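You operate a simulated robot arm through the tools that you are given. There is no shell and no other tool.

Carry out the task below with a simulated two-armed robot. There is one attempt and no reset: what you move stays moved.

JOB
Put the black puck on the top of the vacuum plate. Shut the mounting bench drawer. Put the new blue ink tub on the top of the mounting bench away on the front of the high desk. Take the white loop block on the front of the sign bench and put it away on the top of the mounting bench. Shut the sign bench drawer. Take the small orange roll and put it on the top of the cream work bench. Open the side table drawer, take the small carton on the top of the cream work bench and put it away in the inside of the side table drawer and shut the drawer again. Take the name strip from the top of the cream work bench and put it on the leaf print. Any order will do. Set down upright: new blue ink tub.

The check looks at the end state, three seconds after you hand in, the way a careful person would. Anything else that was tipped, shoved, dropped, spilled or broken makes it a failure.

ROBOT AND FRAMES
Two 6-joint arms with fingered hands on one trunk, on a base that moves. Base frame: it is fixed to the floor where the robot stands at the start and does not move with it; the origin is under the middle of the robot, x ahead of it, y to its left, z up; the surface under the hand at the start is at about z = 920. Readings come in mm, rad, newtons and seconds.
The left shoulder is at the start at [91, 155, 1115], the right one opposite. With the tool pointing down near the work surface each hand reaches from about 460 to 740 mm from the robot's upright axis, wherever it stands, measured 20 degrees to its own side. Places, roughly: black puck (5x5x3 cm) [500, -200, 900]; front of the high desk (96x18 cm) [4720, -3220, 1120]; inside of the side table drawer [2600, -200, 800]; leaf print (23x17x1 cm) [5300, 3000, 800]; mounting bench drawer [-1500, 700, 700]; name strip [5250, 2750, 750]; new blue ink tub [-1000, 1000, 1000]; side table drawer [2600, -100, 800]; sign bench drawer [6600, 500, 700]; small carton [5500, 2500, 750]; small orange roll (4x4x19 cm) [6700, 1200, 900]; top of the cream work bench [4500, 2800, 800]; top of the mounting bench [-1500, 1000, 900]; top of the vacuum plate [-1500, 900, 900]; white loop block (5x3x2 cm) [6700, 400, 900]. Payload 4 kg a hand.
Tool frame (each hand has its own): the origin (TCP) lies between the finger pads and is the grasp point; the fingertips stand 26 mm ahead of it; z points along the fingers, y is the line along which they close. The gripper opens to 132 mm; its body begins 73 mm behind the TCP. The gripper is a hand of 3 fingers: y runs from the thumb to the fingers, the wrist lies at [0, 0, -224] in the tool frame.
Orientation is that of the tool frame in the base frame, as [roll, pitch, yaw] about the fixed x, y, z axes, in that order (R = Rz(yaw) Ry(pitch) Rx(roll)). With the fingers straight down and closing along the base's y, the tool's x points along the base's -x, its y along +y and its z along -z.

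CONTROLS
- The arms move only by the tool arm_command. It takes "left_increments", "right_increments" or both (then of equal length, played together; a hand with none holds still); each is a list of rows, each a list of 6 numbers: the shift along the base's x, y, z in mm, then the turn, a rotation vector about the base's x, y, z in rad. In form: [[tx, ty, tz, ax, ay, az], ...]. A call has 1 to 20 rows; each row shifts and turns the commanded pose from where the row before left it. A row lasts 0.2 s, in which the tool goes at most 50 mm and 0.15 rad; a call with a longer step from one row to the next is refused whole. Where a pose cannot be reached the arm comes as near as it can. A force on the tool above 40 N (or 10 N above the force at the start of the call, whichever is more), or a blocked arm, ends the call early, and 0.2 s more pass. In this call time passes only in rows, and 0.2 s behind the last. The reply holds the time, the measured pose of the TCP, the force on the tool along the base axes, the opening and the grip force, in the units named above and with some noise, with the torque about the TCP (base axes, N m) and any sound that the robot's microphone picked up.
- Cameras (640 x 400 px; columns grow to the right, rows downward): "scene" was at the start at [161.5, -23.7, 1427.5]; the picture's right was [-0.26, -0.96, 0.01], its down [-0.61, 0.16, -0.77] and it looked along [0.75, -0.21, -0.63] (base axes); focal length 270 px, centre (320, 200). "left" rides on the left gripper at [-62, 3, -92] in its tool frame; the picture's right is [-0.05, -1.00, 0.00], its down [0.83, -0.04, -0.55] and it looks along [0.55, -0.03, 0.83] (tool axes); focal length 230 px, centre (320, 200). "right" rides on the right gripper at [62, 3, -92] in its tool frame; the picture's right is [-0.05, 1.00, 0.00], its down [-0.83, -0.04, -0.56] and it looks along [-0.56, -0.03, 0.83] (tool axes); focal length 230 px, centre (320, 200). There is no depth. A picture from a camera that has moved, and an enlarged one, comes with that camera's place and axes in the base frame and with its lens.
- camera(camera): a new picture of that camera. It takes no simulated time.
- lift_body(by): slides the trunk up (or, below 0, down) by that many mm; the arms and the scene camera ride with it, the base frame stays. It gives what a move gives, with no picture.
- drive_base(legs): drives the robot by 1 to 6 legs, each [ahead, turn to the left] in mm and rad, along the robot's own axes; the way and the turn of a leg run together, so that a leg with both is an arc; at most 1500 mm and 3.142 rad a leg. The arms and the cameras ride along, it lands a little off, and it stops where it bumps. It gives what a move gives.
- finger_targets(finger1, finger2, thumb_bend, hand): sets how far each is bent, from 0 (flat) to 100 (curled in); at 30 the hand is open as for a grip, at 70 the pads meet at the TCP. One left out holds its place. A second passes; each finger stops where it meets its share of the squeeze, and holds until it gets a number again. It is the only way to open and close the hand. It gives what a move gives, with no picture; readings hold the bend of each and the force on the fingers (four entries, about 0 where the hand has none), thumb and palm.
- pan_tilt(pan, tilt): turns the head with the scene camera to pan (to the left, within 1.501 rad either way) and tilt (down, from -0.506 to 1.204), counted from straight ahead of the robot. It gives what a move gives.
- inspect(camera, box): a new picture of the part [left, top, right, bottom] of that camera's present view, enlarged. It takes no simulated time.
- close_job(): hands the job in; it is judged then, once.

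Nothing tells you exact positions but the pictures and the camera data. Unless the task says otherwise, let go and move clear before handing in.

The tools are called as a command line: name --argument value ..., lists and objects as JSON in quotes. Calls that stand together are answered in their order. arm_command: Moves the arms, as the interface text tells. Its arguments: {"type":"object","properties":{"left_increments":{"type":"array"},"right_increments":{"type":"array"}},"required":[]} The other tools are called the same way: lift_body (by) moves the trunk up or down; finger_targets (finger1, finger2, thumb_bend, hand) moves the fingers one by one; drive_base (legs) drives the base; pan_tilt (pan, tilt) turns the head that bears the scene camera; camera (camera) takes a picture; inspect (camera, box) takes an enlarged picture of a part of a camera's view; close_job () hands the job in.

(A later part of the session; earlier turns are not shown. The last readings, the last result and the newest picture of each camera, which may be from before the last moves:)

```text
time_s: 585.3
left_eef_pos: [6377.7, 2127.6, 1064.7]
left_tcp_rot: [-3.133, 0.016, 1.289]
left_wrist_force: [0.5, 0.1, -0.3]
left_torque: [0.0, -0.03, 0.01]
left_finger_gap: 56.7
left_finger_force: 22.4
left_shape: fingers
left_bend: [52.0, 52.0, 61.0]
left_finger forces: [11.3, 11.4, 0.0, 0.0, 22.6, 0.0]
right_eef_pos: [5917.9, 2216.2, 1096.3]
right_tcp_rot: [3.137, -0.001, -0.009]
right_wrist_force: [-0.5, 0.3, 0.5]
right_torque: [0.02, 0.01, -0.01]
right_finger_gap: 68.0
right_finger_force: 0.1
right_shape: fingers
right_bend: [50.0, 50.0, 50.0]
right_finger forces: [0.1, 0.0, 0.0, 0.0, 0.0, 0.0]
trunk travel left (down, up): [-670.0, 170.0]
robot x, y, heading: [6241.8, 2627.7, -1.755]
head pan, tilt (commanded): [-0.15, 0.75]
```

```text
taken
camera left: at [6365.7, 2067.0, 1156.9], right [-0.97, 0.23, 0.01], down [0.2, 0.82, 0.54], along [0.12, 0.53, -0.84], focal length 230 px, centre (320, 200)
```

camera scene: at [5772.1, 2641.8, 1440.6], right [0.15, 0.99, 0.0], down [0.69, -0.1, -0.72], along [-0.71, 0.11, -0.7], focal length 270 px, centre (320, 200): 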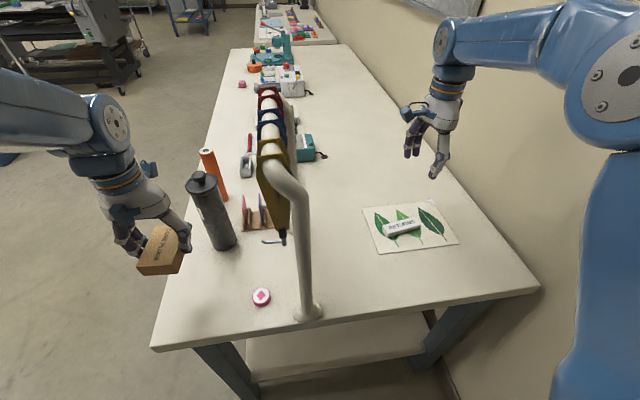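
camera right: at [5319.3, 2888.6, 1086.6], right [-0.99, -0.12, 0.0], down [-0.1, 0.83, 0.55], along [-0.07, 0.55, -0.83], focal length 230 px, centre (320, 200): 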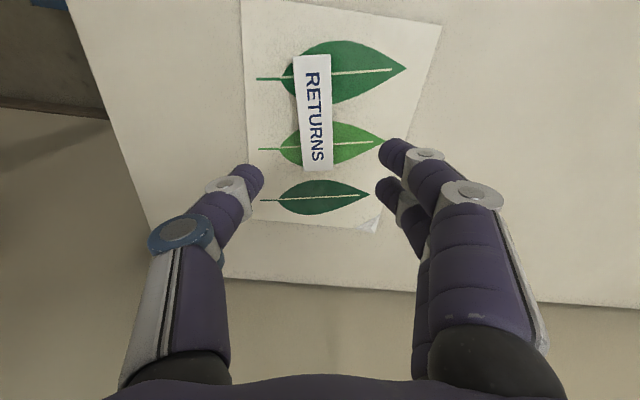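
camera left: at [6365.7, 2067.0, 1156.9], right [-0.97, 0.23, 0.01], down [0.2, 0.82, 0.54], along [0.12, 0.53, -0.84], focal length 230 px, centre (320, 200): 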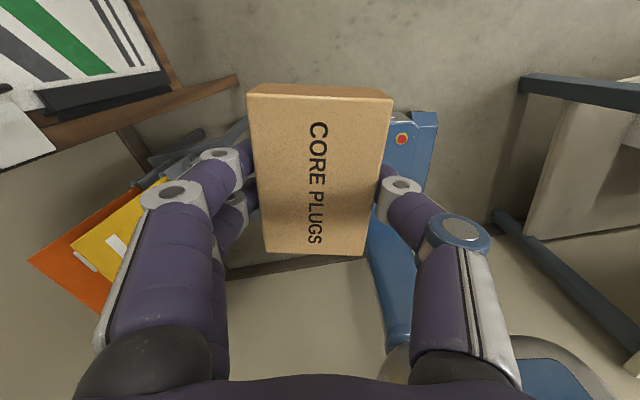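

drive_base --legs '[[850, 0], [0, -1.06], [1300, 0]]'

pan_tilt --pan 0.0 --tilt 0.35

camera --camera "scene"

camera --camera "left"

```text
time_s: 598.8
left_eef_pos: [4489.2, 1021.5, 1063.6]
left_tcp_rot: [-3.134, 0.01, 0.228]
left_wrist_force: [-0.5, 0.3, -1.3]
left_torque: [-0.01, 0.02, 0.0]
left_finger_gap: 57.2
left_finger_force: 21.4
left_shape: fingers
left_bend: [52.0, 52.0, 61.0]
left_finger forces: [10.8, 10.9, 0.0, 0.0, 21.5, 0.0]
right_eef_pos: [4336.0, 1462.8, 1090.2]
right_tcp_rot: [-3.108, -0.009, -1.064]
right_wrist_force: [0.1, -0.5, 0.0]
right_torque: [-0.01, 0.0, -0.02]
right_finger_gap: 67.5
right_finger_force: 0.1
right_shape: fingers
right_bend: [50.0, 50.0, 50.0]
right_finger forces: [0.0, 0.0, 0.0, 0.0, 0.1, 0.0]
trunk travel left (down, up): [-670.0, 170.0]
robot x, y, heading: [4844.7, 1377.3, -2.812]
head pan, tilt (commanded): [-0.15, 0.75]
```

```text
time_s: 599.7
left_eef_pos: [4513.8, 1029.0, 1045.5]
left_tcp_rot: [-3.127, -0.045, 0.228]
left_wrist_force: [0.2, 0.7, -0.4]
left_torque: [0.0, 0.02, -0.02]
left_finger_gap: 56.7
left_finger_force: 22.4
left_shape: fingers
left_bend: [52.0, 52.0, 61.0]
left_finger forces: [10.9, 11.0, 0.0, 0.1, 21.8, 0.1]
right_eef_pos: [4357.4, 1470.9, 1070.7]
right_tcp_rot: [-3.051, -0.018, -1.066]
right_wrist_force: [0.0, 0.4, 0.2]
right_torque: [0.01, 0.01, 0.0]
right_finger_gap: 67.8
right_finger_force: 0.0
right_shape: fingers
right_bend: [50.0, 50.0, 50.0]
right_finger forces: [0.0, 0.1, 0.0, 0.1, 0.1, 0.1]
trunk travel left (down, up): [-670.0, 170.0]
robot x, y, heading: [4844.8, 1382.2, -2.816]
head pan, tilt (commanded): [0.0, 0.351]
```

```text
taken
camera scene: at [4681.8, 1323.3, 1476.0], right [-0.32, 0.95, 0.0], down [0.34, 0.12, -0.93], along [-0.88, -0.3, -0.36], focal length 270 px, centre (320, 200)
```

scene: 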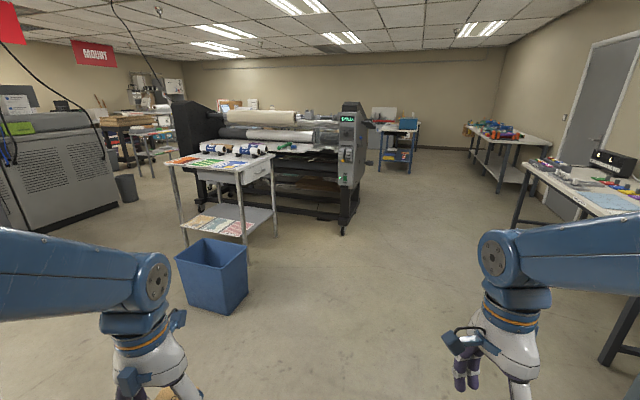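

```text
taken
camera left: at [4451.1, 1009.1, 1135.0], right [-0.28, 0.96, 0.01], down [0.78, 0.22, 0.59], along [0.57, 0.17, -0.8], focal length 230 px, centre (320, 200)
```

left: 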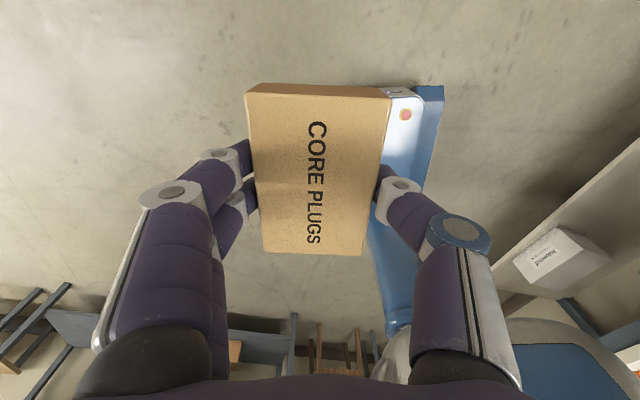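

The side table with the drawer facing north (+y) is ahead-left, with a blue bin beside it. I zoom in on the drawer and its handle.

inspect --camera "scene" --box '[150, 130, 310, 260]'

```text
3.08 times, centred on (230, 195) of scene
camera zoom: at [4681.8, 1323.3, 1476.0], right [-0.32, 0.95, 0.0], down [0.34, 0.12, -0.93], along [-0.88, -0.3, -0.36], focal length 832 px, centre (597, 215)
```

zoom: 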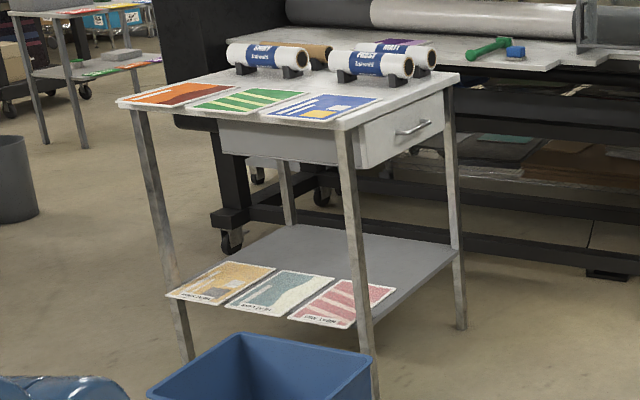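

The drawer has a horizontal bow handle near its top. I drive over to stand north of the table and face it.

drive_base --legs '[[1150, 0], [1000, 0], [0, 1.245]]'

pan_tilt --pan -0.2 --tilt 0.6

camera --camera "scene"

camera --camera "left"

```text
time_s: 613.7
left_eef_pos: [3042.7, 246.8, 1056.1]
left_tcp_rot: [-3.13, -0.023, 1.48]
left_wrist_force: [0.4, -0.1, -0.6]
left_torque: [0.0, -0.01, -0.04]
left_finger_gap: 56.6
left_finger_force: 21.1
left_shape: fingers
left_bend: [52.0, 52.0, 61.0]
left_finger forces: [10.7, 10.8, 0.1, 0.0, 21.3, 0.1]
right_eef_pos: [2574.9, 237.4, 1081.3]
right_tcp_rot: [-3.073, -0.013, 0.182]
right_wrist_force: [-0.7, 0.4, -0.3]
right_torque: [-0.01, -0.01, 0.0]
right_finger_gap: 67.9
right_finger_force: 0.2
right_shape: fingers
right_bend: [50.0, 50.0, 50.0]
right_finger forces: [0.0, 0.0, 0.0, 0.0, 0.0, 0.1]
trunk travel left (down, up): [-670.0, 170.0]
robot x, y, heading: [2803.0, 684.2, -1.558]
head pan, tilt (commanded): [0.0, 0.351]
```

```text
time_s: 614.4
left_eef_pos: [3043.3, 271.3, 1039.0]
left_tcp_rot: [-3.123, -0.08, 1.478]
left_wrist_force: [-0.3, -0.7, -1.3]
left_torque: [-0.01, 0.0, -0.04]
left_finger_gap: 56.5
left_finger_force: 21.4
left_shape: fingers
left_bend: [52.0, 52.0, 62.0]
left_finger forces: [10.8, 10.9, 0.0, 0.0, 21.6, 0.0]
right_eef_pos: [2575.6, 261.7, 1063.6]
right_tcp_rot: [-3.016, -0.023, 0.183]
right_wrist_force: [-0.6, 0.5, 0.0]
right_torque: [-0.02, -0.03, -0.04]
right_finger_gap: 67.8
right_finger_force: 0.0
right_shape: fingers
right_bend: [50.0, 50.0, 50.0]
right_finger forces: [0.0, 0.0, 0.0, 0.0, 0.0, 0.1]
trunk travel left (down, up): [-670.0, 170.0]
robot x, y, heading: [2807.8, 676.4, -1.565]
head pan, tilt (commanded): [-0.201, 0.6]
```

```text
taken
camera scene: at [2791.1, 515.6, 1453.5], right [-0.98, 0.19, 0.01], down [0.11, 0.57, -0.82], along [-0.16, -0.8, -0.58], focal length 270 px, centre (320, 200)
```

scene: 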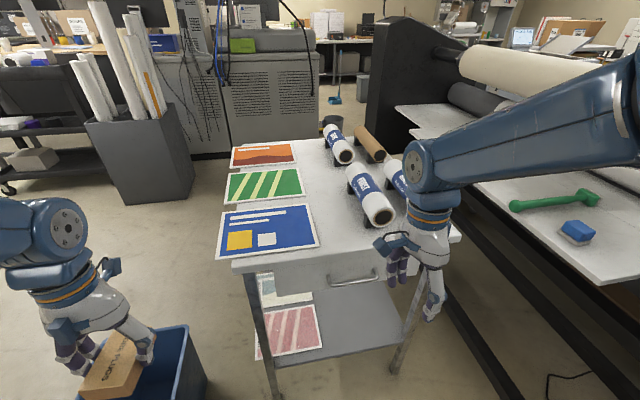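

```text
taken
camera left: at [3042.7, 202.1, 1124.8], right [-1.0, 0.04, 0.01], down [0.04, 0.78, 0.62], along [0.01, 0.62, -0.78], focal length 230 px, centre (320, 200)
```

left: 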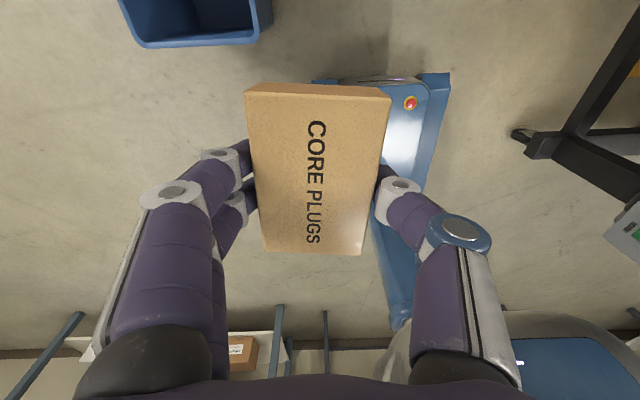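

inspect --camera "scene" --box '[220, 220, 440, 340]'

camera --camera "right"

```text
2.91 times, centred on (330, 280) of scene
camera zoom: at [2791.1, 515.6, 1453.5], right [-0.98, 0.19, 0.01], down [0.11, 0.57, -0.82], along [-0.16, -0.8, -0.58], focal length 786 px, centre (291, -33)
```

zoom: 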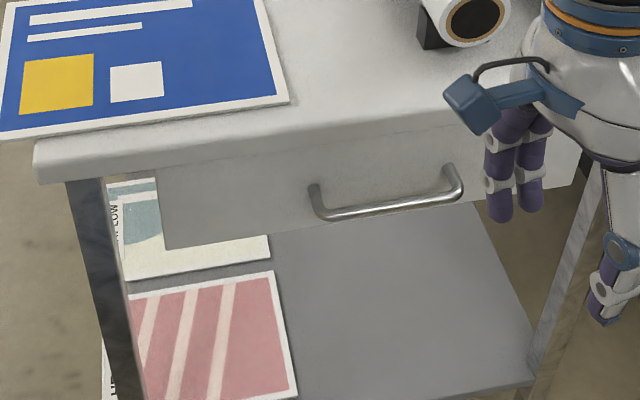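

```text
taken
camera right: at [2637.6, 258.0, 1155.7], right [0.13, -0.98, -0.13], down [-0.82, -0.18, 0.54], along [-0.55, 0.03, -0.83], focal length 230 px, centre (320, 200)
```

right: 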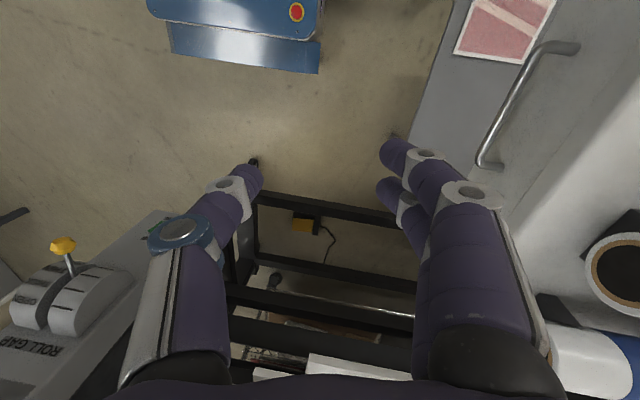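

The bow handle is centred near (2601, 68, 838). I will pinch it from the front with the right hand (fingers above, thumb below) and open the drawer by backing up. First I back off and lower the trunk.

drive_base --legs '[[-200, 0]]'

lift_body --by -200

finger_targets --hand "right" --finger1 45 --finger2 45 --thumb_bend 45

camera --camera "left"

```text
time_s: 616.0
left_eef_pos: [3040.2, 462.3, 1038.2]
left_tcp_rot: [-3.126, -0.079, 1.479]
left_wrist_force: [0.7, -1.4, -0.7]
left_torque: [0.05, 0.0, 0.01]
left_finger_gap: 56.7
left_finger_force: 21.5
left_shape: fingers
left_bend: [52.0, 52.0, 62.0]
left_finger forces: [10.8, 10.8, 0.0, 0.1, 21.6, 0.1]
right_eef_pos: [2573.1, 453.1, 1062.5]
right_tcp_rot: [-3.015, -0.024, 0.182]
right_wrist_force: [0.8, 0.9, -0.1]
right_torque: [0.1, 0.03, -0.02]
right_finger_gap: 67.6
right_finger_force: 0.1
right_shape: fingers
right_bend: [50.0, 50.0, 50.0]
right_finger forces: [0.1, 0.1, 0.1, 0.1, 0.0, 0.1]
trunk travel left (down, up): [-670.0, 170.0]
robot x, y, heading: [2803.9, 880.6, -1.563]
head pan, tilt (commanded): [-0.201, 0.6]
```

```text
time_s: 618.2
left_eef_pos: [3038.4, 493.8, 828.8]
left_tcp_rot: [-3.122, -0.121, 1.479]
left_wrist_force: [0.6, 0.0, -0.8]
left_torque: [0.02, -0.01, 0.02]
left_finger_gap: 56.4
left_finger_force: 21.7
left_shape: fingers
left_bend: [52.0, 52.0, 62.0]
left_finger forces: [10.8, 11.0, 0.0, 0.0, 21.6, 0.0]
right_eef_pos: [2572.3, 484.3, 851.8]
right_tcp_rot: [-2.975, -0.031, 0.179]
right_wrist_force: [-0.7, 0.4, -0.3]
right_torque: [-0.01, 0.02, 0.0]
right_finger_gap: 67.8
right_finger_force: 0.1
right_shape: fingers
right_bend: [50.0, 50.0, 50.0]
right_finger forces: [0.0, 0.0, 0.0, 0.1, 0.0, 0.0]
trunk travel left (down, up): [-470.0, 370.0]
robot x, y, heading: [2801.6, 880.6, -1.563]
head pan, tilt (commanded): [-0.201, 0.6]
```

```text
time_s: 619.2
left_eef_pos: [3040.0, 493.2, 829.0]
left_tcp_rot: [-3.122, -0.12, 1.479]
left_wrist_force: [-1.1, 0.0, -0.8]
left_torque: [0.0, -0.02, -0.02]
left_finger_gap: 56.7
left_finger_force: 21.8
left_shape: fingers
left_bend: [52.0, 52.0, 62.0]
left_finger forces: [10.8, 10.9, 0.0, 0.0, 21.7, 0.0]
right_eef_pos: [2572.3, 483.7, 852.2]
right_tcp_rot: [-2.976, -0.031, 0.18]
right_wrist_force: [0.3, 0.4, 0.2]
right_torque: [0.01, 0.0, -0.02]
right_finger_gap: 84.2
right_finger_force: 0.0
right_shape: fingers
right_bend: [45.0, 45.0, 45.0]
right_finger forces: [0.1, 0.0, 0.1, 0.1, 0.1, 0.0]
trunk travel left (down, up): [-470.0, 370.0]
robot x, y, heading: [2805.5, 881.1, -1.56]
head pan, tilt (commanded): [-0.201, 0.6]
```

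```text
taken
camera left: at [3038.8, 420.4, 911.1], right [-1.0, 0.04, 0.01], down [0.04, 0.76, 0.65], along [0.01, 0.65, -0.76], focal length 230 px, centre (320, 200)
```

left: 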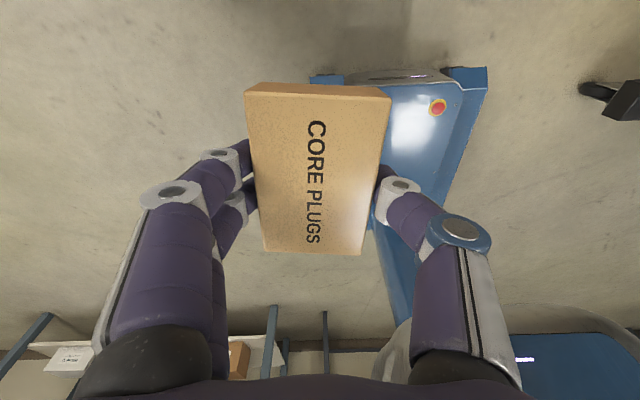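

I extend the left arm a little, and pitch the right hand forward (fingers will end above, thumb below).

arm_command --right_increments '[[3, -20, 0, 0, 0, -0.09], [3, -20, 0, 0, 0, -0.09], [2, -24, 0, -0.1448, 0, 0], [2, -24, 0, -0.1448, 0, 0], [2, -24, 0, -0.1448, 0, 0], [2, -24, 0, -0.1448, 0, 0], [2, -22, 0, -0.1448, 0, 0], [2, -22, 0, -0.1448, 0, 0]]' --left_increments '[[0, -25, 5, -0.03, 0, 0], [0, -25, 5, -0.03, 0, 0], [0, -25, 5, -0.03, 0, 0], [0, -20, 5, -0.03, 0, 0], [0, 0, 0, 0, 0, 0], [0, 0, 0, 0, 0, 0], [0, 0, 0, 0, 0, 0], [0, 0, 0, 0, 0, 0]]'

arm_command --right_increments '[[2, -20, 0, -0.1448, 0, 0], [2, -20, 0, -0.1448, 0, 0], [2, -20, 0, -0.1448, 0, 0], [2, -20, 0, -0.1448, 0, 0], [2, -20, 0, -0.1448, 0, 0], [0, -10, 0, -0.1448, 0, 0]]'

camera --camera "scene"

camera --camera "right"

```text
time_s: 621.0
left_eef_pos: [3038.7, 390.4, 866.7]
left_tcp_rot: [-3.139, 0.063, 1.477]
left_wrist_force: [-0.2, 0.4, -0.1]
left_torque: [0.01, 0.03, -0.01]
left_finger_gap: 56.3
left_finger_force: 21.1
left_shape: fingers
left_bend: [52.0, 52.0, 62.0]
left_finger forces: [10.8, 10.9, 0.0, 0.0, 21.6, 0.0]
right_eef_pos: [2589.1, 302.6, 873.7]
right_tcp_rot: [2.408, -0.016, 0.021]
right_wrist_force: [0.0, -0.2, 0.4]
right_torque: [0.01, 0.0, 0.01]
right_finger_gap: 84.3
right_finger_force: 0.1
right_shape: fingers
right_bend: [45.0, 45.0, 45.0]
right_finger forces: [0.0, 0.0, 0.0, 0.0, 0.0, 0.0]
right hand out of reach, approached as far as the arm can: row 8
trunk travel left (down, up): [-470.0, 370.0]
robot x, y, heading: [2798.5, 881.9, -1.566]
head pan, tilt (commanded): [-0.201, 0.6]
```

```text
time_s: 622.4
left_eef_pos: [3039.0, 391.1, 866.9]
left_tcp_rot: [-3.139, 0.064, 1.478]
left_wrist_force: [-0.1, 0.3, -0.9]
left_torque: [0.01, -0.02, -0.01]
left_finger_gap: 56.4
left_finger_force: 20.7
left_shape: fingers
left_bend: [52.0, 52.0, 62.0]
left_finger forces: [10.6, 10.9, 0.1, 0.1, 21.6, 0.0]
right_eef_pos: [2602.1, 192.9, 872.6]
right_tcp_rot: [1.504, 0.006, 0.018]
right_wrist_force: [0.8, -0.1, 0.3]
right_torque: [0.01, 0.0, 0.02]
right_finger_gap: 84.2
right_finger_force: 0.1
right_shape: fingers
right_bend: [45.0, 45.0, 45.0]
right_finger forces: [0.0, 0.0, 0.1, 0.0, 0.0, 0.0]
trunk travel left (down, up): [-470.0, 370.0]
robot x, y, heading: [2802.6, 883.1, -1.556]
head pan, tilt (commanded): [-0.201, 0.6]
```

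```text
taken
camera scene: at [2786.8, 718.2, 1253.3], right [-0.98, 0.19, 0.0], down [0.11, 0.57, -0.81], along [-0.16, -0.8, -0.58], focal length 270 px, centre (320, 200)
```

scene: 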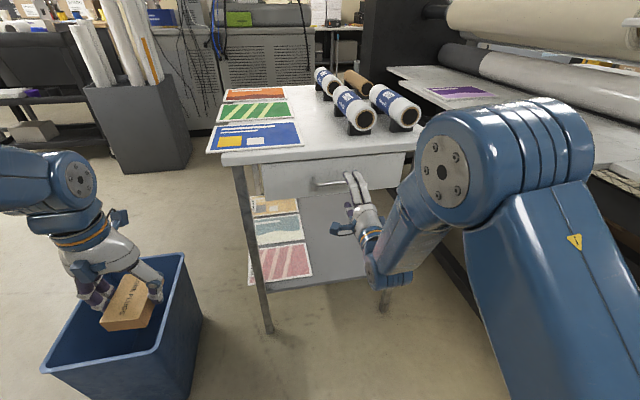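

```text
taken
camera right: at [2661.8, 285.9, 867.8], right [-0.05, 0.07, 1.0], down [-0.84, 0.54, -0.08], along [-0.54, -0.84, 0.03], focal length 230 px, centre (320, 200)
```

right: 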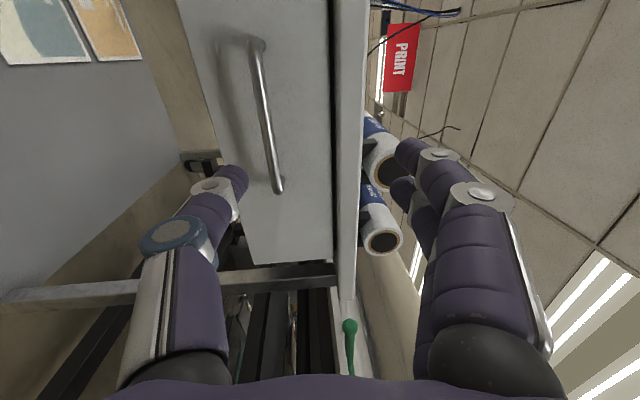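

The hand points at the handle, closing vertically. I narrow the opening, align the height (bar z≈834) and approach.

finger_targets --hand "right" --finger1 54 --finger2 54 --thumb_bend 54

arm_command --right_increments '[[1, -8, -13, 0.022, 0, 0], [1, -8, -13, 0.022, 0, 0], [1, -8, -12, 0.022, 0, 0], [0, -20, 0, 0, 0, 0], [0, -20, 0, 0, 0, 0], [0, -15, 0, 0, 0, 0], [0, 0, 0, 0, 0, 0]]'

camera --camera "right"

inspect --camera "scene" --box '[220, 120, 440, 280]'

```text
time_s: 623.4
left_eef_pos: [3040.2, 391.3, 867.2]
left_tcp_rot: [-3.138, 0.064, 1.478]
left_wrist_force: [-0.3, 0.6, -1.1]
left_torque: [0.0, -0.04, -0.03]
left_finger_gap: 56.6
left_finger_force: 21.3
left_shape: fingers
left_bend: [52.0, 52.0, 62.0]
left_finger forces: [10.8, 10.9, 0.0, 0.0, 21.6, 0.0]
right_eef_pos: [2602.1, 193.1, 872.3]
right_tcp_rot: [1.504, 0.005, 0.019]
right_wrist_force: [-0.2, 0.8, 0.3]
right_torque: [-0.02, 0.02, 0.0]
right_finger_gap: 55.3
right_finger_force: 0.1
right_shape: fingers
right_bend: [54.0, 54.0, 54.0]
right_finger forces: [0.0, 0.0, 0.1, 0.0, 0.0, 0.0]
trunk travel left (down, up): [-470.0, 370.0]
robot x, y, heading: [2803.5, 880.8, -1.561]
head pan, tilt (commanded): [-0.201, 0.6]
```

```text
time_s: 625.0
left_eef_pos: [3039.9, 391.3, 868.1]
left_tcp_rot: [-3.138, 0.064, 1.479]
left_wrist_force: [1.2, -0.1, -0.3]
left_torque: [-0.01, 0.03, -0.02]
left_finger_gap: 56.2
left_finger_force: 21.7
left_shape: fingers
left_bend: [52.0, 52.0, 62.0]
left_finger forces: [10.8, 11.0, 0.0, 0.0, 21.6, 0.0]
right_eef_pos: [2604.7, 113.7, 834.5]
right_tcp_rot: [1.572, 0.005, 0.02]
right_wrist_force: [-0.2, -0.7, -0.4]
right_torque: [0.0, 0.0, -0.01]
right_finger_gap: 54.9
right_finger_force: 0.0
right_shape: fingers
right_bend: [54.0, 54.0, 54.0]
right_finger forces: [0.0, 0.0, 0.1, 0.1, 0.1, 0.0]
trunk travel left (down, up): [-470.0, 370.0]
robot x, y, heading: [2804.8, 883.5, -1.562]
head pan, tilt (commanded): [-0.201, 0.6]
```

```text
taken
camera right: at [2665.6, 207.5, 836.9], right [-0.05, 0.0, 1.0], down [-0.84, 0.54, -0.04], along [-0.54, -0.84, -0.03], focal length 230 px, centre (320, 200)
```

right: 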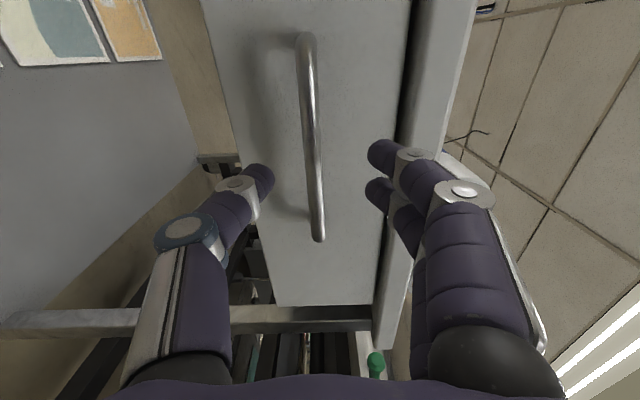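

```text
2.50 times, centred on (330, 200) of scene
camera zoom: at [2787.2, 719.4, 1253.4], right [-0.98, 0.19, 0.0], down [0.11, 0.57, -0.81], along [-0.16, -0.8, -0.58], focal length 676 px, centre (295, 200)
```

zoom: 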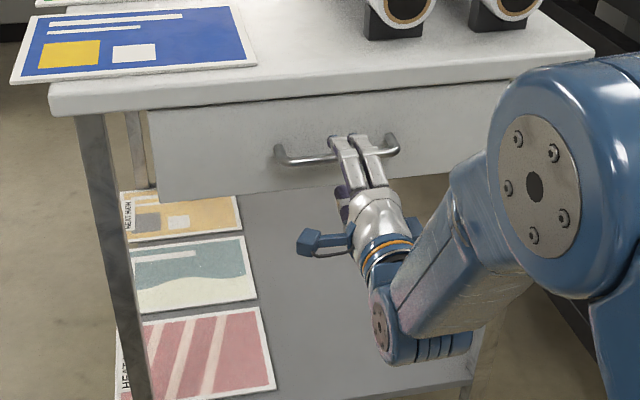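

Aligned with the bar. I move in the last 40 mm and close on it.

arm_command --right_increments '[[0, -15, 0, 0, 0, 0], [0, -15, 0, 0, 0, 0], [0, -10, -1, 0, 0, 0], [0, 0, 0, 0, 0, 0]]'

camera --camera "right"

```text
time_s: 626.0
left_eef_pos: [3039.1, 392.4, 867.0]
left_tcp_rot: [-3.138, 0.061, 1.478]
left_wrist_force: [0.4, 0.0, -1.1]
left_torque: [0.02, 0.0, 0.05]
left_finger_gap: 56.4
left_finger_force: 21.6
left_shape: fingers
left_bend: [52.0, 52.0, 62.0]
left_finger forces: [10.7, 10.9, 0.0, 0.0, 21.6, 0.1]
right_eef_pos: [2605.1, 73.4, 833.7]
right_tcp_rot: [1.573, 0.006, 0.019]
right_wrist_force: [0.8, -0.1, -0.1]
right_torque: [-0.01, 0.03, -0.01]
right_finger_gap: 55.0
right_finger_force: 0.1
right_shape: fingers
right_bend: [54.0, 54.0, 54.0]
right_finger forces: [0.1, 0.0, 0.0, 0.0, 0.0, 0.0]
trunk travel left (down, up): [-470.0, 370.0]
robot x, y, heading: [2804.8, 883.9, -1.561]
head pan, tilt (commanded): [-0.201, 0.6]
```

```text
taken
camera right: at [2665.0, 167.4, 835.7], right [-0.05, 0.0, 1.0], down [-0.84, 0.54, -0.04], along [-0.54, -0.84, -0.03], focal length 230 px, centre (320, 200)
```

right: 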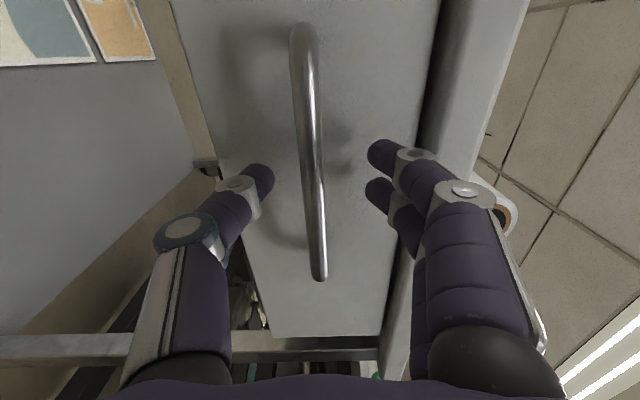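

The bar is between thumb and fingers. I close the grip.

finger_targets --hand "right" --finger1 75 --finger2 75 --thumb_bend 75

camera --camera "right"

```text
time_s: 627.0
left_eef_pos: [3039.5, 390.1, 867.6]
left_tcp_rot: [-3.137, 0.063, 1.48]
left_wrist_force: [-0.1, -1.3, -1.5]
left_torque: [-0.01, 0.0, 0.01]
left_finger_gap: 56.6
left_finger_force: 21.8
left_shape: fingers
left_bend: [52.0, 52.0, 62.0]
left_finger forces: [10.8, 10.9, 0.1, 0.1, 21.6, 0.0]
right_eef_pos: [2605.6, 74.0, 833.1]
right_tcp_rot: [1.571, 0.004, 0.019]
right_wrist_force: [0.7, 0.4, -3.2]
right_torque: [0.01, 0.0, -0.01]
right_finger_gap: 7.6
right_finger_force: 9.2
right_shape: fingers
right_bend: [73.0, 73.0, 69.0]
right_finger forces: [4.4, 4.3, 0.0, 0.1, 10.2, 0.0]
trunk travel left (down, up): [-470.0, 370.0]
robot x, y, heading: [2800.8, 883.3, -1.564]
head pan, tilt (commanded): [-0.201, 0.6]
```

```text
taken
camera right: at [2664.9, 167.1, 835.0], right [-0.05, 0.0, 1.0], down [-0.84, 0.54, -0.04], along [-0.54, -0.84, -0.03], focal length 230 px, centre (320, 200)
```

right: 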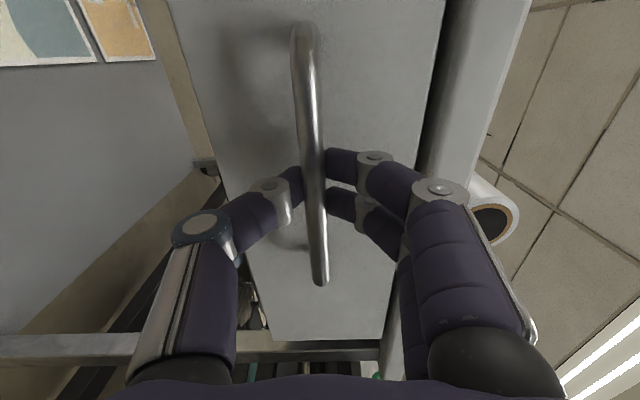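

finger_targets --hand "right" --finger1 90 --finger2 90 --thumb_bend 80

arm_command --right_increments '[[0, 6, 0, 0, 0, 0], [0, 8, 0, 0, 0, 0], [0, 10, 0, 0, 0, 0], [0, 10, 0, 0, 0, 0], [0, 10, 0, 0, 0, 0], [0, 0, 0, 0, 0, 0]]'

camera --camera "right"

camera --camera "scene"

```text
time_s: 628.0
left_eef_pos: [3038.6, 390.9, 867.6]
left_tcp_rot: [-3.138, 0.062, 1.478]
left_wrist_force: [0.1, -0.1, -1.3]
left_torque: [0.02, 0.02, 0.05]
left_finger_gap: 56.5
left_finger_force: 21.6
left_shape: fingers
left_bend: [52.0, 52.0, 62.0]
left_finger forces: [10.9, 10.9, 0.0, 0.0, 21.6, 0.0]
right_eef_pos: [2605.6, 73.3, 832.8]
right_tcp_rot: [1.571, 0.003, 0.021]
right_wrist_force: [0.0, -1.1, -0.7]
right_torque: [0.02, 0.0, -0.02]
right_finger_gap: 0.4
right_finger_force: 0.2
right_shape: fingers
right_bend: [83.0, 83.0, 77.0]
right_finger forces: [0.1, 0.1, 0.0, 0.0, 0.1, 0.0]
trunk travel left (down, up): [-470.0, 370.0]
robot x, y, heading: [2804.6, 878.9, -1.562]
head pan, tilt (commanded): [-0.201, 0.6]
```

```text
time_s: 629.4
left_eef_pos: [3038.5, 390.8, 866.8]
left_tcp_rot: [-3.139, 0.063, 1.479]
left_wrist_force: [-0.5, -0.4, -1.2]
left_torque: [0.02, -0.03, -0.03]
left_finger_gap: 56.4
left_finger_force: 22.2
left_shape: fingers
left_bend: [52.0, 52.0, 62.0]
left_finger forces: [10.8, 10.9, 0.0, 0.1, 21.6, 0.1]
right_eef_pos: [2606.1, 118.2, 833.4]
right_tcp_rot: [1.571, 0.003, 0.02]
right_wrist_force: [0.2, 0.4, 0.3]
right_torque: [-0.02, 0.0, -0.06]
right_finger_gap: 0.6
right_finger_force: 0.1
right_shape: fingers
right_bend: [83.0, 83.0, 77.0]
right_finger forces: [0.0, 0.0, 0.0, 0.0, 0.0, 0.1]
trunk travel left (down, up): [-470.0, 370.0]
robot x, y, heading: [2802.6, 882.0, -1.564]
head pan, tilt (commanded): [-0.201, 0.6]
```

```text
taken
camera right: at [2665.2, 212.3, 835.8], right [-0.05, 0.0, 1.0], down [-0.84, 0.54, -0.04], along [-0.54, -0.84, -0.03], focal length 230 px, centre (320, 200)
```

right: 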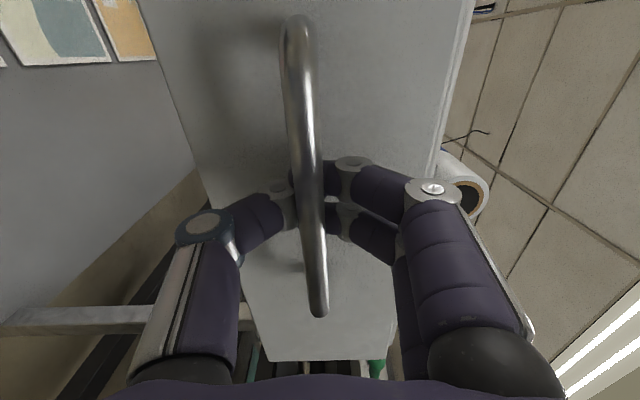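

```text
taken
camera scene: at [2787.1, 719.2, 1253.4], right [-0.98, 0.19, 0.0], down [0.11, 0.57, -0.81], along [-0.16, -0.8, -0.58], focal length 270 px, centre (320, 200)
```

scene: 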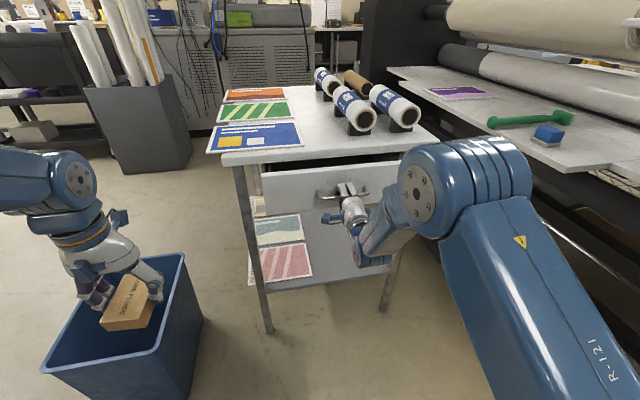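

The fingers hooked the handle and the drawer is opening. I keep pulling with the arm.

arm_command --right_increments '[[0, 12, 0, 0, 0, 0], [0, 12, 0, 0, 0, 0], [0, 12, 0, 0, 0, 0], [0, 12, 0, 0, 0, 0], [0, 12, 0, 0, 0, 0], [0, 12, 0, 0, 0, 0], [0, 12, 0, 0, 0, 0], [0, 12, 0, 0, 0, 0], [0, 0, 0, 0, 0, 0]]'

camera --camera "scene"

```text
time_s: 631.4
left_eef_pos: [3039.0, 392.1, 867.6]
left_tcp_rot: [-3.138, 0.062, 1.478]
left_wrist_force: [-0.9, -0.4, -1.0]
left_torque: [0.02, -0.01, -0.03]
left_finger_gap: 56.4
left_finger_force: 21.4
left_shape: fingers
left_bend: [52.0, 52.0, 62.0]
left_finger forces: [10.9, 10.9, 0.0, 0.0, 21.7, 0.0]
right_eef_pos: [2604.9, 214.8, 833.0]
right_tcp_rot: [1.57, 0.005, 0.019]
right_wrist_force: [-0.2, 0.1, -0.8]
right_torque: [0.02, 0.0, 0.03]
right_finger_gap: 0.6
right_finger_force: 0.0
right_shape: fingers
right_bend: [83.0, 84.0, 77.0]
right_finger forces: [0.0, 0.1, 0.1, 0.0, 0.1, 0.1]
trunk travel left (down, up): [-470.0, 370.0]
robot x, y, heading: [2806.2, 882.0, -1.562]
head pan, tilt (commanded): [-0.201, 0.6]
```

```text
taken
camera scene: at [2787.2, 719.2, 1253.4], right [-0.98, 0.19, 0.0], down [0.11, 0.57, -0.81], along [-0.16, -0.8, -0.58], focal length 270 px, centre (320, 200)
```

scene: 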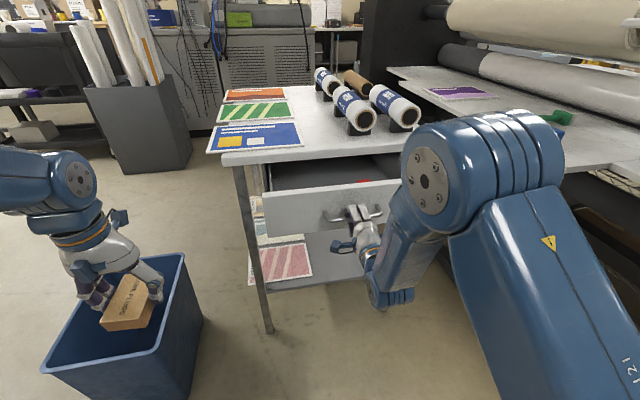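

Open by about 140 mm. I back up 80 mm with the handle hooked to open it further.

drive_base --legs '[[-80, 0]]'

camera --camera "scene"

camera --camera "right"

```text
time_s: 632.5
left_eef_pos: [3039.8, 472.7, 867.4]
left_tcp_rot: [-3.139, 0.066, 1.479]
left_wrist_force: [-0.3, 0.1, -0.1]
left_torque: [-0.03, -0.01, -0.01]
left_finger_gap: 56.1
left_finger_force: 21.6
left_shape: fingers
left_bend: [52.0, 52.0, 62.0]
left_finger forces: [10.8, 10.9, 0.1, 0.0, 21.6, 0.0]
right_eef_pos: [2605.0, 294.3, 833.6]
right_tcp_rot: [1.573, 0.003, 0.022]
right_wrist_force: [0.5, 0.5, -2.1]
right_torque: [0.0, -0.03, -0.03]
right_finger_gap: 1.1
right_finger_force: 0.1
right_shape: fingers
right_bend: [84.0, 84.0, 77.0]
right_finger forces: [0.0, 0.1, 0.0, 0.0, 0.1, 0.1]
trunk travel left (down, up): [-470.0, 370.0]
robot x, y, heading: [2803.3, 956.1, -1.56]
head pan, tilt (commanded): [-0.201, 0.6]
```

```text
taken
camera scene: at [2786.6, 799.9, 1253.5], right [-0.98, 0.19, 0.0], down [0.11, 0.57, -0.81], along [-0.16, -0.8, -0.58], focal length 270 px, centre (320, 200)
```

scene: 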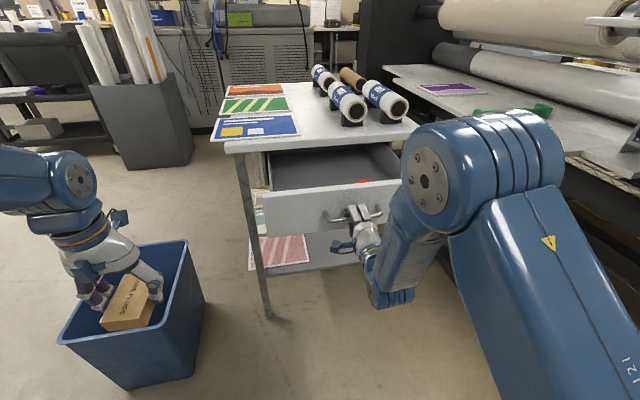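

```text
taken
camera right: at [2664.6, 388.4, 835.8], right [-0.05, 0.0, 1.0], down [-0.84, 0.54, -0.04], along [-0.54, -0.84, -0.03], focal length 230 px, centre (320, 200)
```

right: 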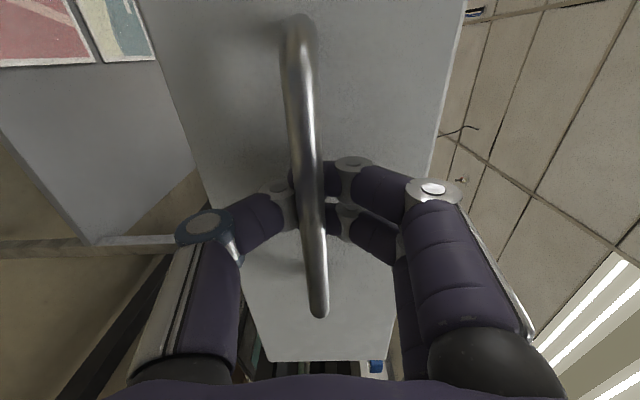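

The drawer is open about 220 mm. I let go of the handle, pull the right hand back and turn it down again.

finger_targets --hand "right" --finger1 50 --finger2 50 --thumb_bend 50

arm_command --right_increments '[[0, 10, 0, 0, 0, 0], [0, 20, 0, 0, 0, 0], [0, 25, 0, 0, 0, 0], [0, 25, 0, 0, 0, 0]]'

camera --camera "right"

```text
time_s: 633.5
left_eef_pos: [3037.7, 486.8, 875.2]
left_tcp_rot: [-3.139, 0.081, 1.477]
left_wrist_force: [0.2, 0.5, -0.8]
left_torque: [0.02, -0.01, 0.0]
left_finger_gap: 56.7
left_finger_force: 21.3
left_shape: fingers
left_bend: [52.0, 52.0, 62.0]
left_finger forces: [10.8, 10.8, 0.1, 0.0, 21.6, 0.0]
right_eef_pos: [2603.8, 308.0, 843.4]
right_tcp_rot: [1.555, 0.004, 0.019]
right_wrist_force: [0.7, 0.0, 0.8]
right_torque: [0.02, 0.02, 0.02]
right_finger_gap: 67.1
right_finger_force: 0.0
right_shape: fingers
right_bend: [50.0, 50.0, 50.0]
right_finger forces: [0.0, 0.0, 0.0, 0.1, 0.0, 0.0]
trunk travel left (down, up): [-470.0, 370.0]
robot x, y, heading: [2801.8, 957.6, -1.561]
head pan, tilt (commanded): [-0.201, 0.6]
```

```text
time_s: 634.5
left_eef_pos: [3038.0, 488.1, 876.1]
left_tcp_rot: [-3.14, 0.082, 1.478]
left_wrist_force: [-0.1, 0.3, -0.6]
left_torque: [-0.02, 0.0, 0.02]
left_finger_gap: 56.5
left_finger_force: 21.8
left_shape: fingers
left_bend: [52.0, 52.0, 62.0]
left_finger forces: [10.7, 10.9, 0.0, 0.0, 21.6, 0.0]
right_eef_pos: [2603.5, 388.5, 845.4]
right_tcp_rot: [1.553, 0.006, 0.019]
right_wrist_force: [0.0, 0.4, -0.1]
right_torque: [0.02, 0.0, 0.02]
right_finger_gap: 67.2
right_finger_force: 0.1
right_shape: fingers
right_bend: [50.0, 50.0, 50.0]
right_finger forces: [0.1, 0.0, 0.1, 0.1, 0.1, 0.0]
trunk travel left (down, up): [-470.0, 370.0]
robot x, y, heading: [2804.0, 963.0, -1.561]
head pan, tilt (commanded): [-0.201, 0.6]
```

```text
taken
camera right: at [2663.3, 483.0, 846.2], right [-0.05, 0.02, 1.0], down [-0.84, 0.54, -0.05], along [-0.54, -0.84, -0.01], focal length 230 px, centre (320, 200)
```

right: 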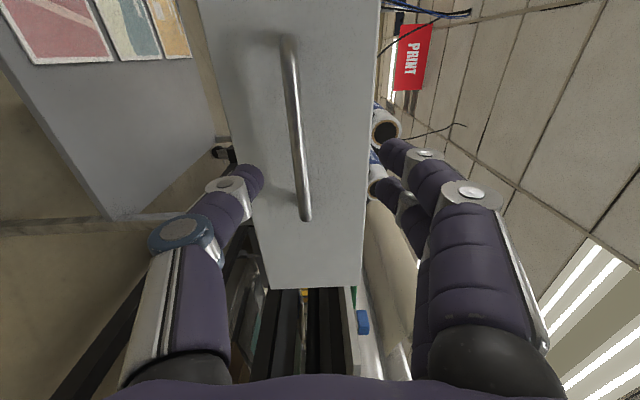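

arm_command --right_increments '[[0, 6, 6, 0.141, 0, 0], [0, 6, 6, 0.141, 0, 0], [0, 6, 6, 0.141, 0, 0], [0, 6, 6, 0.141, 0, 0], [0, 6, 6, 0.141, 0, 0], [0, 6, 6, 0.141, 0, 0], [0, 6, 6, 0.141, 0, 0], [0, 6, 6, 0.141, 0, 0], [0, 6, 6, 0.141, 0, 0], [0, 6, 6, 0.141, 0, 0], [0, 6, 6, 0.141, 0, 0]]'

lift_body --by 200

camera --camera "scene"

```text
time_s: 636.9
left_eef_pos: [3037.9, 486.1, 874.5]
left_tcp_rot: [-3.139, 0.079, 1.478]
left_wrist_force: [1.6, -0.6, -0.9]
left_torque: [0.0, -0.01, 0.0]
left_finger_gap: 56.4
left_finger_force: 21.3
left_shape: fingers
left_bend: [52.0, 52.0, 62.0]
left_finger forces: [10.8, 10.8, 0.1, 0.0, 21.5, 0.0]
right_eef_pos: [2639.9, 447.5, 885.0]
right_tcp_rot: [2.976, -0.085, 0.036]
right_wrist_force: [0.5, 0.2, -0.4]
right_torque: [0.02, -0.01, 0.0]
right_finger_gap: 67.7
right_finger_force: 0.0
right_shape: fingers
right_bend: [50.0, 50.0, 50.0]
right_finger forces: [0.1, 0.0, 0.1, 0.0, 0.0, 0.0]
right hand out of reach, approached as far as the arm can: row 5, 6, 7, 10, 11
trunk travel left (down, up): [-470.0, 370.0]
robot x, y, heading: [2802.2, 960.4, -1.564]
head pan, tilt (commanded): [-0.201, 0.6]
```

```text
time_s: 639.0
left_eef_pos: [3039.4, 485.4, 1076.0]
left_tcp_rot: [-3.141, 0.079, 1.478]
left_wrist_force: [0.6, 0.2, -1.6]
left_torque: [0.01, 0.0, -0.01]
left_finger_gap: 56.5
left_finger_force: 21.7
left_shape: fingers
left_bend: [52.0, 52.0, 62.0]
left_finger forces: [10.8, 10.9, 0.1, 0.1, 21.7, 0.0]
right_eef_pos: [2639.5, 446.4, 1085.5]
right_tcp_rot: [2.974, -0.089, 0.038]
right_wrist_force: [-0.9, -0.4, -0.3]
right_torque: [0.0, -0.01, -0.01]
right_finger_gap: 67.2
right_finger_force: 0.0
right_shape: fingers
right_bend: [50.0, 50.0, 50.0]
right_finger forces: [0.0, 0.0, 0.0, 0.0, 0.0, 0.0]
trunk travel left (down, up): [-670.0, 170.0]
robot x, y, heading: [2803.2, 959.3, -1.561]
head pan, tilt (commanded): [-0.201, 0.6]
```

```text
taken
camera scene: at [2786.7, 795.1, 1453.3], right [-0.98, 0.19, 0.0], down [0.11, 0.57, -0.81], along [-0.16, -0.8, -0.58], focal length 270 px, centre (320, 200)
```

scene: 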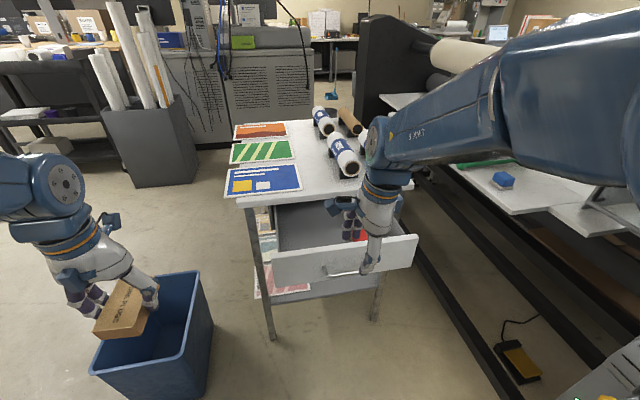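

The drawer stands open. I turn slightly right and move closer so that the left hand can place the carton inside.

drive_base --legs '[[0, -0.35], [185, 0]]'

pan_tilt --pan 0.2 --tilt 0.75

camera --camera "scene"

camera --camera "left"

```text
time_s: 641.7
left_eef_pos: [2796.5, 257.4, 1074.3]
left_tcp_rot: [-3.14, 0.078, 1.126]
left_wrist_force: [0.3, 0.1, -1.3]
left_torque: [0.01, -0.02, 0.04]
left_finger_gap: 56.6
left_finger_force: 21.8
left_shape: fingers
left_bend: [52.0, 52.0, 62.0]
left_finger forces: [10.7, 10.7, 0.0, 0.0, 21.5, 0.0]
right_eef_pos: [2407.5, 359.5, 1083.5]
right_tcp_rot: [2.977, -0.089, -0.316]
right_wrist_force: [0.0, 0.0, 0.1]
right_torque: [-0.02, -0.03, -0.05]
right_finger_gap: 67.6
right_finger_force: 0.1
right_shape: fingers
right_bend: [50.0, 50.0, 50.0]
right_finger forces: [0.1, 0.0, 0.0, 0.0, 0.0, 0.0]
trunk travel left (down, up): [-670.0, 170.0]
robot x, y, heading: [2737.5, 785.1, -1.909]
head pan, tilt (commanded): [-0.201, 0.6]
```

```text
time_s: 642.6
left_eef_pos: [2806.0, 282.0, 1063.7]
left_tcp_rot: [-3.137, 0.045, 1.126]
left_wrist_force: [0.0, 1.0, -1.0]
left_torque: [-0.01, 0.02, -0.02]
left_finger_gap: 56.7
left_finger_force: 21.5
left_shape: fingers
left_bend: [52.0, 52.0, 62.0]
left_finger forces: [10.7, 10.7, 0.0, 0.0, 21.5, 0.0]
right_eef_pos: [2417.4, 381.9, 1085.3]
right_tcp_rot: [2.98, -0.087, -0.318]
right_wrist_force: [0.1, 0.3, -0.3]
right_torque: [-0.03, 0.04, 0.01]
right_finger_gap: 67.7
right_finger_force: 0.1
right_shape: fingers
right_bend: [50.0, 50.0, 50.0]
right_finger forces: [0.1, 0.1, 0.1, 0.1, 0.0, 0.0]
trunk travel left (down, up): [-670.0, 170.0]
robot x, y, heading: [2737.9, 786.5, -1.908]
head pan, tilt (commanded): [0.201, 0.75]
```

```text
taken
camera scene: at [2703.0, 632.7, 1440.9], right [-0.99, 0.14, 0.0], down [0.1, 0.69, -0.72], along [-0.1, -0.71, -0.69], focal length 270 px, centre (320, 200)
```

scene: 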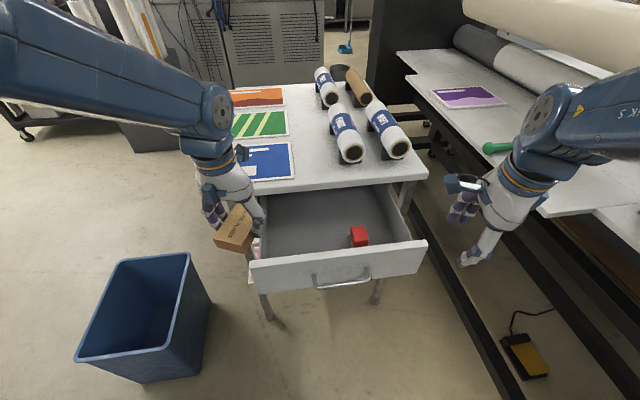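

```text
taken
camera left: at [2785.0, 227.8, 1157.0], right [-0.92, 0.38, 0.01], down [0.33, 0.79, 0.52], along [0.19, 0.48, -0.85], focal length 230 px, centre (320, 200)
```

left: 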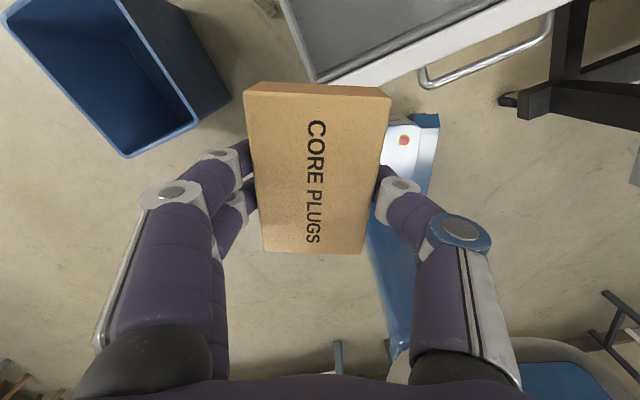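

The drawer has only a small red box in it; there is free space on its left. I move the carton over about (2690, 140), turning it square.

arm_command --left_increments '[[-15, -18, 5, 0.006, -0.003, 0.07], [-19, -24, 0, 0.007, -0.003, 0.075], [-20, -25, -5, 0.007, -0.003, 0.075], [-20, -25, -10, 0.007, -0.003, 0.075], [-20, -25, -20, 0.007, -0.004, 0.075], [-20, -25, -25, 0.006, -0.004, 0.075], [0, 0, 0, 0, 0, 0]]'

camera --camera "left"

camera --camera "scene"

```text
time_s: 644.2
left_eef_pos: [2690.3, 135.3, 1029.3]
left_tcp_rot: [3.129, 0.059, 1.57]
left_wrist_force: [1.2, -0.4, -2.2]
left_torque: [0.0, 0.0, 0.0]
left_finger_gap: 56.4
left_finger_force: 21.4
left_shape: fingers
left_bend: [52.0, 52.0, 62.0]
left_finger forces: [10.5, 10.6, 0.0, 0.0, 21.2, 0.0]
right_eef_pos: [2416.0, 381.3, 1082.6]
right_tcp_rot: [2.98, -0.086, -0.317]
right_wrist_force: [0.4, 0.3, 0.1]
right_torque: [0.02, 0.03, -0.04]
right_finger_gap: 67.8
right_finger_force: 0.0
right_shape: fingers
right_bend: [50.0, 50.0, 50.0]
right_finger forces: [0.0, 0.0, 0.1, 0.1, 0.0, 0.1]
trunk travel left (down, up): [-670.0, 170.0]
robot x, y, heading: [2738.1, 789.5, -1.908]
head pan, tilt (commanded): [0.201, 0.75]
```

```text
taken
camera left: at [2693.2, 78.6, 1123.5], right [-1.0, -0.05, -0.01], down [-0.05, 0.86, 0.51], along [-0.02, 0.51, -0.86], focal length 230 px, centre (320, 200)
```

left: 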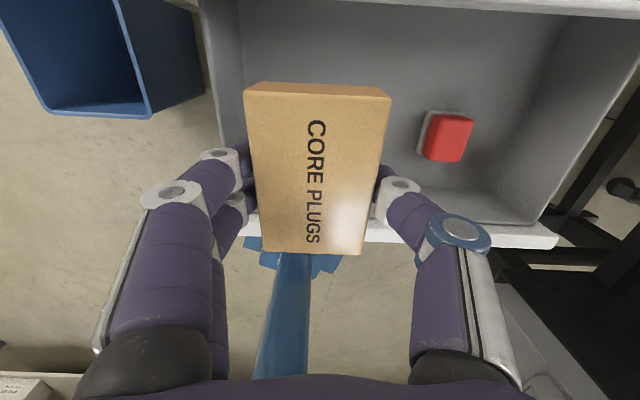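

```text
taken
camera scene: at [2702.8, 632.6, 1440.8], right [-0.99, 0.14, 0.0], down [0.1, 0.69, -0.72], along [-0.1, -0.71, -0.69], focal length 270 px, centre (320, 200)
```

scene: 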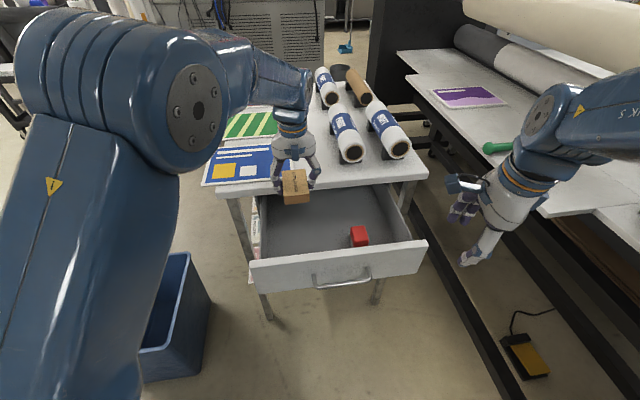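

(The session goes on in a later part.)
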